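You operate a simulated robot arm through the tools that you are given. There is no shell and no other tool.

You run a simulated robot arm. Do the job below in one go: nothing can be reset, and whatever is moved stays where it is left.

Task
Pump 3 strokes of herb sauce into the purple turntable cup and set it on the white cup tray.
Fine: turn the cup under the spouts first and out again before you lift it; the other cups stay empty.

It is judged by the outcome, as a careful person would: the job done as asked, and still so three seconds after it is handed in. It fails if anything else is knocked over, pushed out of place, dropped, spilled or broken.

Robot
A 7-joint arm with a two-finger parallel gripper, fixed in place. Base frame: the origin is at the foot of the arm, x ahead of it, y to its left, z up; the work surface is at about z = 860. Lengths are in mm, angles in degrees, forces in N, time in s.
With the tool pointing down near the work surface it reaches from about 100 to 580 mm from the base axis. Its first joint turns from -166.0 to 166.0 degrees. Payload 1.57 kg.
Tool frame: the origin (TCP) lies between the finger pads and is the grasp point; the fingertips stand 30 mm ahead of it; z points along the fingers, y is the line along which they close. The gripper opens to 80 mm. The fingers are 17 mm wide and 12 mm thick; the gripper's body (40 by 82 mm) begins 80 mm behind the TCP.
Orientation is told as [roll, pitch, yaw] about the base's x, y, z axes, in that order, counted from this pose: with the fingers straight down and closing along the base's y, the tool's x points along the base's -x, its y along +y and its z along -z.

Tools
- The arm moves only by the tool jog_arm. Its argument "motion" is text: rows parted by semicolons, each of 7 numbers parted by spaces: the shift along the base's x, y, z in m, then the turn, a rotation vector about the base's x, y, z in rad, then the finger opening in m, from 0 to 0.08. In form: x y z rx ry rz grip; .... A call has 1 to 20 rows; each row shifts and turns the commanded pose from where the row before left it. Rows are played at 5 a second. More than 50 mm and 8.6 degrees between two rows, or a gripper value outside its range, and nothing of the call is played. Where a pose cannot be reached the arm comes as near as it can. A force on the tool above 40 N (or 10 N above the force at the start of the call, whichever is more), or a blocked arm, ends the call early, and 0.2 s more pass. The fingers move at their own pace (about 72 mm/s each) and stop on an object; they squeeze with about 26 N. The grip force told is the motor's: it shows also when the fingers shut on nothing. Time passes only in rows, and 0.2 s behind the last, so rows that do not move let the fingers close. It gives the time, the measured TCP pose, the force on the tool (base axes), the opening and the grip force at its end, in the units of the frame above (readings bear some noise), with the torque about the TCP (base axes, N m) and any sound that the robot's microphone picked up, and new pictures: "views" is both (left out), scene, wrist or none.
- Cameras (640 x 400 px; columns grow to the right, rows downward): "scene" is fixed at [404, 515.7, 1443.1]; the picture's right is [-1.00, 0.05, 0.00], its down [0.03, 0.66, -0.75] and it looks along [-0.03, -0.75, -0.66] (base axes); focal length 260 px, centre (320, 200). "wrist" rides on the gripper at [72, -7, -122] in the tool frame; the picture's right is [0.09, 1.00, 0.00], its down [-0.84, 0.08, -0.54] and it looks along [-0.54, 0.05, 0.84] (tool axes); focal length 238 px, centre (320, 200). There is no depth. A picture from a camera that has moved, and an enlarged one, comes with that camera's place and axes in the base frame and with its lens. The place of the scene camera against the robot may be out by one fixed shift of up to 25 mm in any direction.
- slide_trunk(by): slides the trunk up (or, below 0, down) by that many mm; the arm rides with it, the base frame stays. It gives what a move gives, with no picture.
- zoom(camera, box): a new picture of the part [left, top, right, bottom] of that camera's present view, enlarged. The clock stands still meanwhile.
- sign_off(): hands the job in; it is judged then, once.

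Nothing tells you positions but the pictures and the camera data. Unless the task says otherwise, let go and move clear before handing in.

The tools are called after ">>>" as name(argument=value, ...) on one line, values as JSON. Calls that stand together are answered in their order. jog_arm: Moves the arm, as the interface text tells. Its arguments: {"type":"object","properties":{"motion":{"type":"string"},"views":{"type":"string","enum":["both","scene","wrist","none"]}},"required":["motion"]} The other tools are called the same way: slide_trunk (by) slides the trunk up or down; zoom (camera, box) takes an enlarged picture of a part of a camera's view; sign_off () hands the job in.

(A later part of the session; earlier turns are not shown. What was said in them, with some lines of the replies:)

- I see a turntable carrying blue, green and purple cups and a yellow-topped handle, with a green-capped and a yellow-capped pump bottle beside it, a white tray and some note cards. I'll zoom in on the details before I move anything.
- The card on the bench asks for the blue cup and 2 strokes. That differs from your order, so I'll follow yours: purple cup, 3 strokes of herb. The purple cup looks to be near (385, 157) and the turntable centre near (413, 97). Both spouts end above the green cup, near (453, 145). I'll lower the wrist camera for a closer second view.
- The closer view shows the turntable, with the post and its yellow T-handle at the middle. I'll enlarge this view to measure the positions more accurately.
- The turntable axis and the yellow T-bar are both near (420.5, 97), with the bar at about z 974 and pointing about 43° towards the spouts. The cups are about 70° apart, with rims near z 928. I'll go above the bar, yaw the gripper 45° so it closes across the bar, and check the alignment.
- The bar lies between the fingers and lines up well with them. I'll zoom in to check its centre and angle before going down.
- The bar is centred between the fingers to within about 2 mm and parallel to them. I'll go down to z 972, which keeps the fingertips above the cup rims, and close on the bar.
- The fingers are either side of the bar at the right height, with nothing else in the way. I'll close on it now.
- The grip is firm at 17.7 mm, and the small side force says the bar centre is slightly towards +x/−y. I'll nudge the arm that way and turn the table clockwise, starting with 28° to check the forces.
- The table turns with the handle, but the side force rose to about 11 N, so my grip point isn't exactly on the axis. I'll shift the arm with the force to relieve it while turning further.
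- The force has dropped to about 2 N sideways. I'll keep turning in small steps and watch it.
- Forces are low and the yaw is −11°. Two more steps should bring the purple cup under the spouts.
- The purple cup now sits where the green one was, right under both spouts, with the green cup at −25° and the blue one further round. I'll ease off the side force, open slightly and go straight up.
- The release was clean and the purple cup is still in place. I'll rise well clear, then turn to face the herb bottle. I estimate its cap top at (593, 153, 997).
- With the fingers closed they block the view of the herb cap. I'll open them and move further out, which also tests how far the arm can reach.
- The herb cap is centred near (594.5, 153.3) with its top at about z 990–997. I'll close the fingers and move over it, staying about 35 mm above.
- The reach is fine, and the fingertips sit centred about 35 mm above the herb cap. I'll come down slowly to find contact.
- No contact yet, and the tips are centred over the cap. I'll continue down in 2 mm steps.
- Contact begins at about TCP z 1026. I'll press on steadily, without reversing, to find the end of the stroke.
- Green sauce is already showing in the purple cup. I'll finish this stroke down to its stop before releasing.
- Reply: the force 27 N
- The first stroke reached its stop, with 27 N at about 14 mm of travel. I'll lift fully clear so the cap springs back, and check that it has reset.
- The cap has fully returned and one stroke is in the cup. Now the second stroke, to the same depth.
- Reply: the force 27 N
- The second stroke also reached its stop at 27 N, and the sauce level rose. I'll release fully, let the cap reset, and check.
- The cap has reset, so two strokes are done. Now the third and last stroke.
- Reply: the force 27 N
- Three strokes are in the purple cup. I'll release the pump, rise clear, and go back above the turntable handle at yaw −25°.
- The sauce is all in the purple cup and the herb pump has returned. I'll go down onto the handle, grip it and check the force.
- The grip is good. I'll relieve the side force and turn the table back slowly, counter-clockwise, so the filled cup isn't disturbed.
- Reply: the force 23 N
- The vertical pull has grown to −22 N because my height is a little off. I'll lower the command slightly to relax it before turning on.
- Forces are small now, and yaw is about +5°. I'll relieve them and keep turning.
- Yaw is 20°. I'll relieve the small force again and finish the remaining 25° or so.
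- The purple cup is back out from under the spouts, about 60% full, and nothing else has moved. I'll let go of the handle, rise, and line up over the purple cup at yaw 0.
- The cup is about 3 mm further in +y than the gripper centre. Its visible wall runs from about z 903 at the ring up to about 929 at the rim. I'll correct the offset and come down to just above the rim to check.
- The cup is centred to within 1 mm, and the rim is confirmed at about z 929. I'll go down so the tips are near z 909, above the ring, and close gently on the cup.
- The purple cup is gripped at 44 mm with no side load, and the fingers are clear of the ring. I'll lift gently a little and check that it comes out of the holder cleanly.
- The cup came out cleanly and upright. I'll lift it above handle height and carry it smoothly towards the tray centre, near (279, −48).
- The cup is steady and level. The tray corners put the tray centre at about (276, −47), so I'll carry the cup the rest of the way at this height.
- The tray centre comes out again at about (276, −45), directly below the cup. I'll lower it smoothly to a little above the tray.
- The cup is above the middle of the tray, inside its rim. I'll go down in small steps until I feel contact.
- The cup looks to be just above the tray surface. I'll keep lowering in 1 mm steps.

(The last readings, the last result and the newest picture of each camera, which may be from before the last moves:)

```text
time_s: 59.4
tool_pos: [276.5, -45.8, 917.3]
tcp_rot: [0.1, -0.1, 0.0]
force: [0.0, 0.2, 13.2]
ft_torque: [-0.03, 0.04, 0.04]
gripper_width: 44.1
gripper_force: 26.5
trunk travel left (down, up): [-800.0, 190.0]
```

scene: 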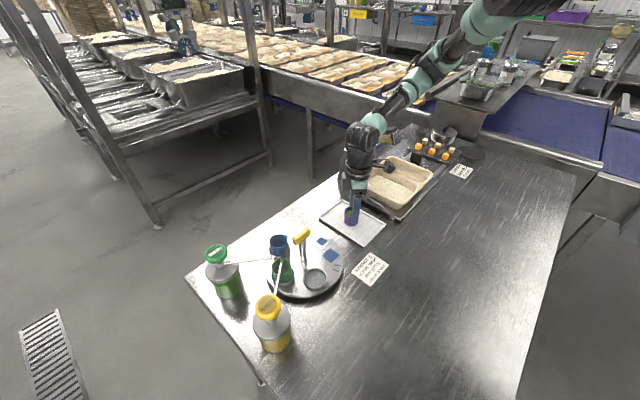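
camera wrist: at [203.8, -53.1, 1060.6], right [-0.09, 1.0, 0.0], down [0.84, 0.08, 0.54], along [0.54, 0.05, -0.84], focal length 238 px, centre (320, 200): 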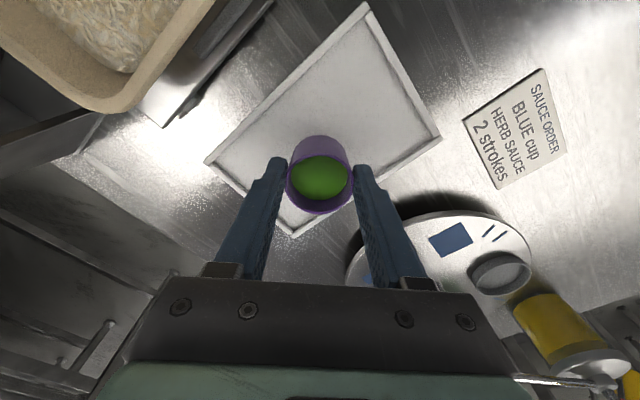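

The cup is firmly on the tray, at 13 N of contact. I'll ease off that pressure and open the fingers slowly.

>>> jog_arm(motion="0 0 0.0008 0 0 0 0.035; 0 0 0 0 0 0 0.042; 0 0 0 0 0 0 0.046; 0 0 0 0 0 0 0.05; 0 0 0 0 0 0 0.056; 0 0 0 0 0 0 0.064; 0 0 0 0 0 0 0.07; 0 0 0 0 0 0 0.07", views="both")

>>> zoom(camera="wrist", box=[180, 80, 480, 280])

>>> zoom(camera="scene", box=[310, 180, 400, 250])

```text
time_s: 61.2
tool_pos: [277.9, -45.2, 917.9]
tcp_rot: [0.1, 0.0, 0.0]
force: [-0.2, 0.1, 0.0]
ft_torque: [0.0, 0.0, -0.01]
gripper_width: 69.9
gripper_force: 0.0
trunk travel left (down, up): [-800.0, 190.0]
camera wrist: at [203.9, -53.2, 1039.9], right [-0.09, 1.0, 0.0], down [0.84, 0.08, 0.54], along [0.54, 0.05, -0.84], focal length 238 px, centre (320, 200)
```

scene: 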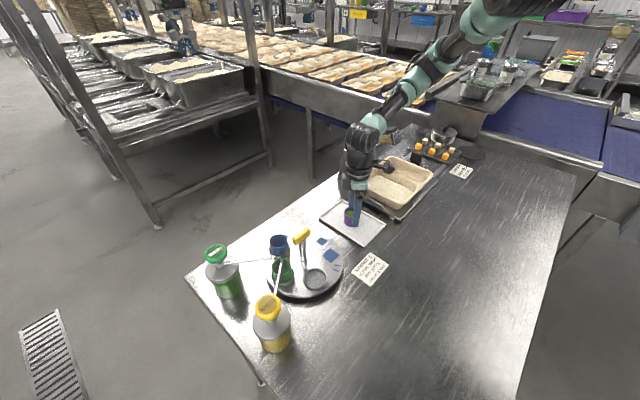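
wrist: 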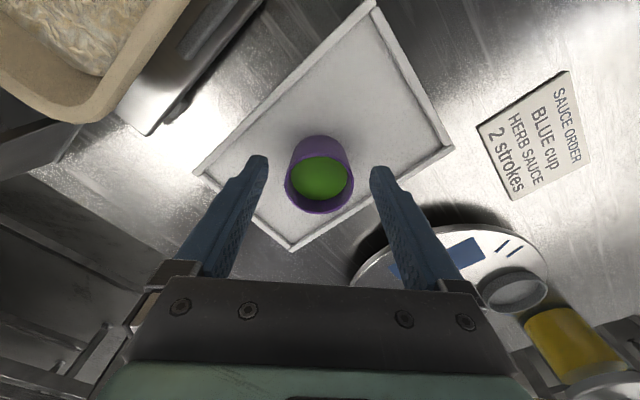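

```text
2.00 times, centred on (330, 180) of wrist
camera zoom: at [203.9, -53.2, 1039.9], right [-0.09, 1.0, 0.0], down [0.84, 0.08, 0.54], along [0.54, 0.05, -0.84], focal length 477 px, centre (300, 240)
```

zoom: 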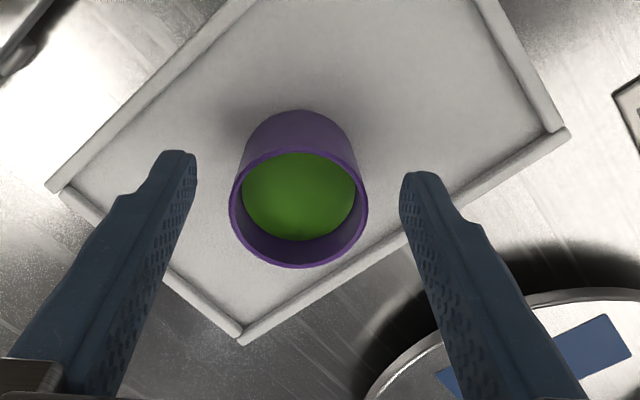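

```text
5.71 times, centred on (355, 215) of scene
camera zoom: at [404.0, 515.7, 1443.1], right [-1.0, 0.05, 0.0], down [0.03, 0.66, -0.75], along [-0.03, -0.75, -0.66], focal length 1485 px, centre (120, 114)
```

zoom: 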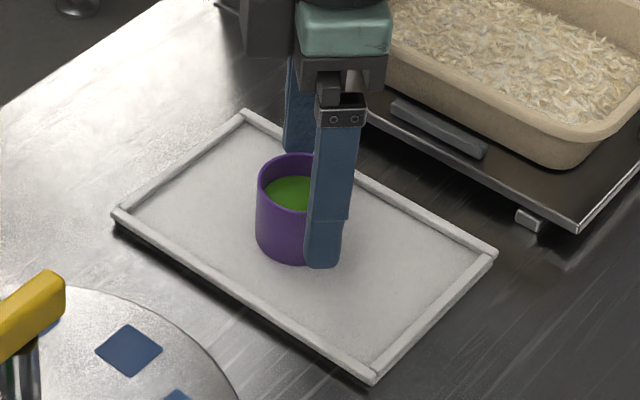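

The cup stands upright and free, with the fingers clear on both sides. I'll go straight up and away, then check the whole scene.

>>> jog_arm(motion="0 0 0.015 0 0 0 0.07; 0 0 0.025 0 0 0 0.07; 0 0 0.035 0 0 0 0.07; 0 0 0.04 0 0 0 0.07; 0 0 0.04 0 0 0 0.07; 0 0 0.035 0 0 0 0.07; -0.01 0 0.03 0 0 0 0.07; 0 0 0 0 0 0 0.07; 0 0 0 0 0 0 0.07", views="both")

>>> zoom(camera="scene", box=[180, 190, 400, 350])

>>> zoom(camera="scene", box=[310, 180, 400, 250])

>>> zoom(camera="wrist", box=[180, 80, 520, 280])

```text
time_s: 63.2
tool_pos: [274.1, -49.2, 1134.4]
tcp_rot: [0.1, 0.0, 0.0]
force: [-0.2, -0.5, -0.5]
ft_torque: [-0.01, 0.02, -0.06]
gripper_width: 70.1
gripper_force: 0.1
out of reach, approached as far as the arm can: row 7
trunk travel left (down, up): [-800.0, 190.0]
camera wrist: at [201.6, -55.7, 1257.3], right [-0.09, 1.0, 0.0], down [0.84, 0.08, 0.54], along [0.54, 0.05, -0.84], focal length 238 px, centre (320, 200)
```

scene: 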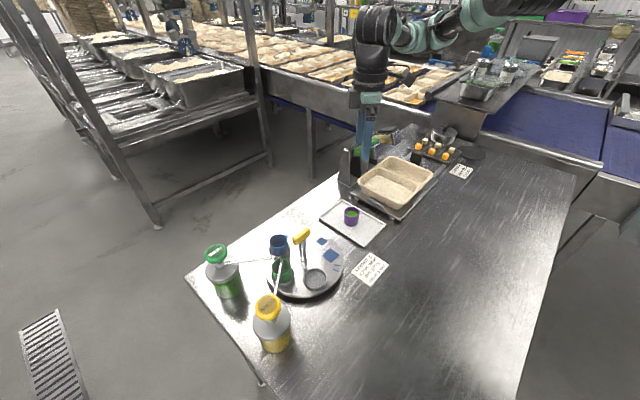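
wrist: 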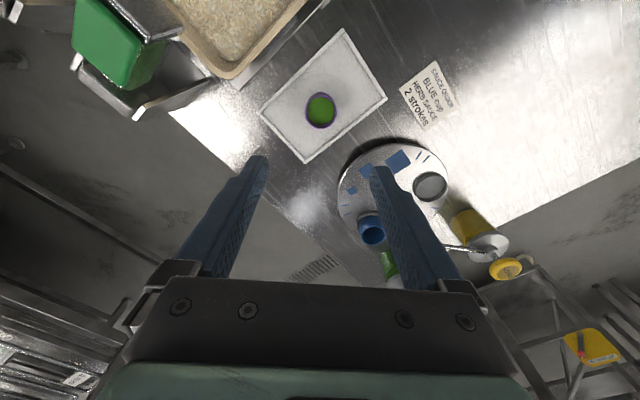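

```text
2.50 times, centred on (290, 270) of scene
camera zoom: at [404.0, 515.7, 1443.1], right [-1.0, 0.05, 0.0], down [0.03, 0.66, -0.75], along [-0.03, -0.75, -0.66], focal length 650 px, centre (395, 25)
```

zoom: 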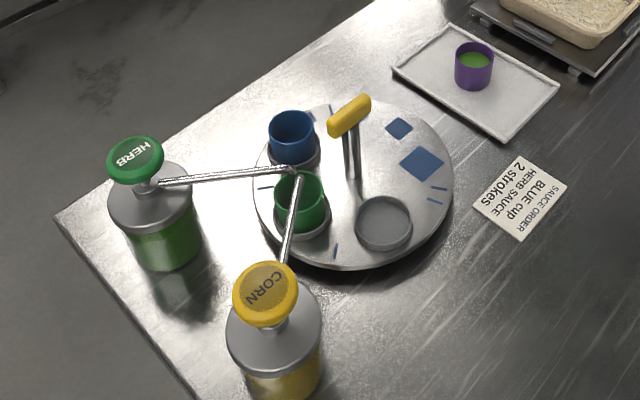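

```text
5.71 times, centred on (355, 215) of scene
camera zoom: at [404.0, 515.7, 1443.1], right [-1.0, 0.05, 0.0], down [0.03, 0.66, -0.75], along [-0.03, -0.75, -0.66], focal length 1485 px, centre (120, 114)
```

zoom: 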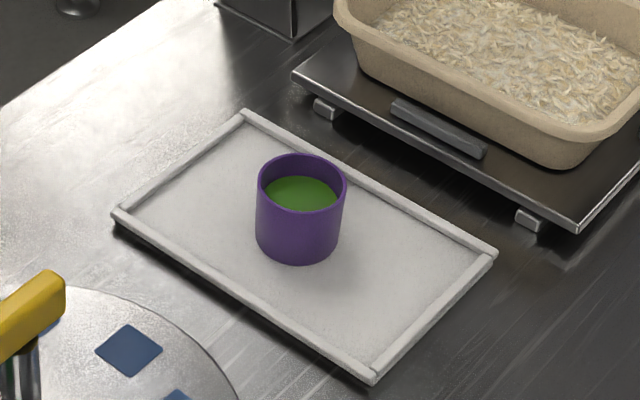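

```text
1.88 times, centred on (350, 180) of wrist
camera zoom: at [201.6, -55.7, 1257.3], right [-0.09, 1.0, 0.0], down [0.84, 0.08, 0.54], along [0.54, 0.05, -0.84], focal length 449 px, centre (264, 238)
```

zoom: 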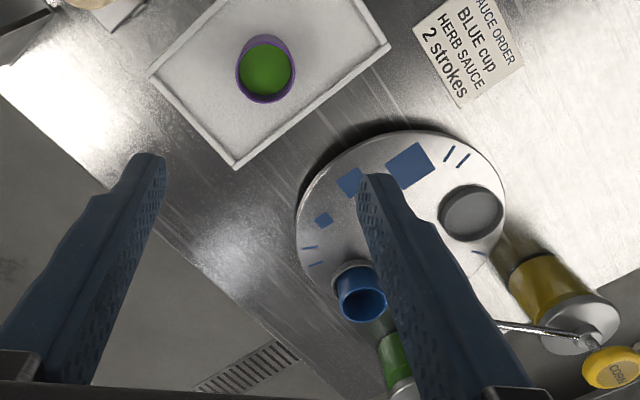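

The purple cup is standing upright in the middle of the white tray with its herb sauce. The other cups are empty and in place, nothing is spilled, and the gripper is clear, so I'm handing the job in.

>>> sign_off()

```text
The job is handed in.
```

I pumped three full strokes of herb sauce into the purple cup and set it upright in the middle of the white tray. I turned the cup under the spouts before pumping and back out again before lifting it.

In the last pictures there were no spills, and the blue and green cups were still empty in their holders. The turntable is back where it started, and the gripper let go and is clear of everything.

The order card on the bench says "BLUE cup, HERB SAUCE, 2 strokes", which doesn't match your instruction. I followed yours: purple cup, three strokes. If the card is a separate order, it hasn't been done.
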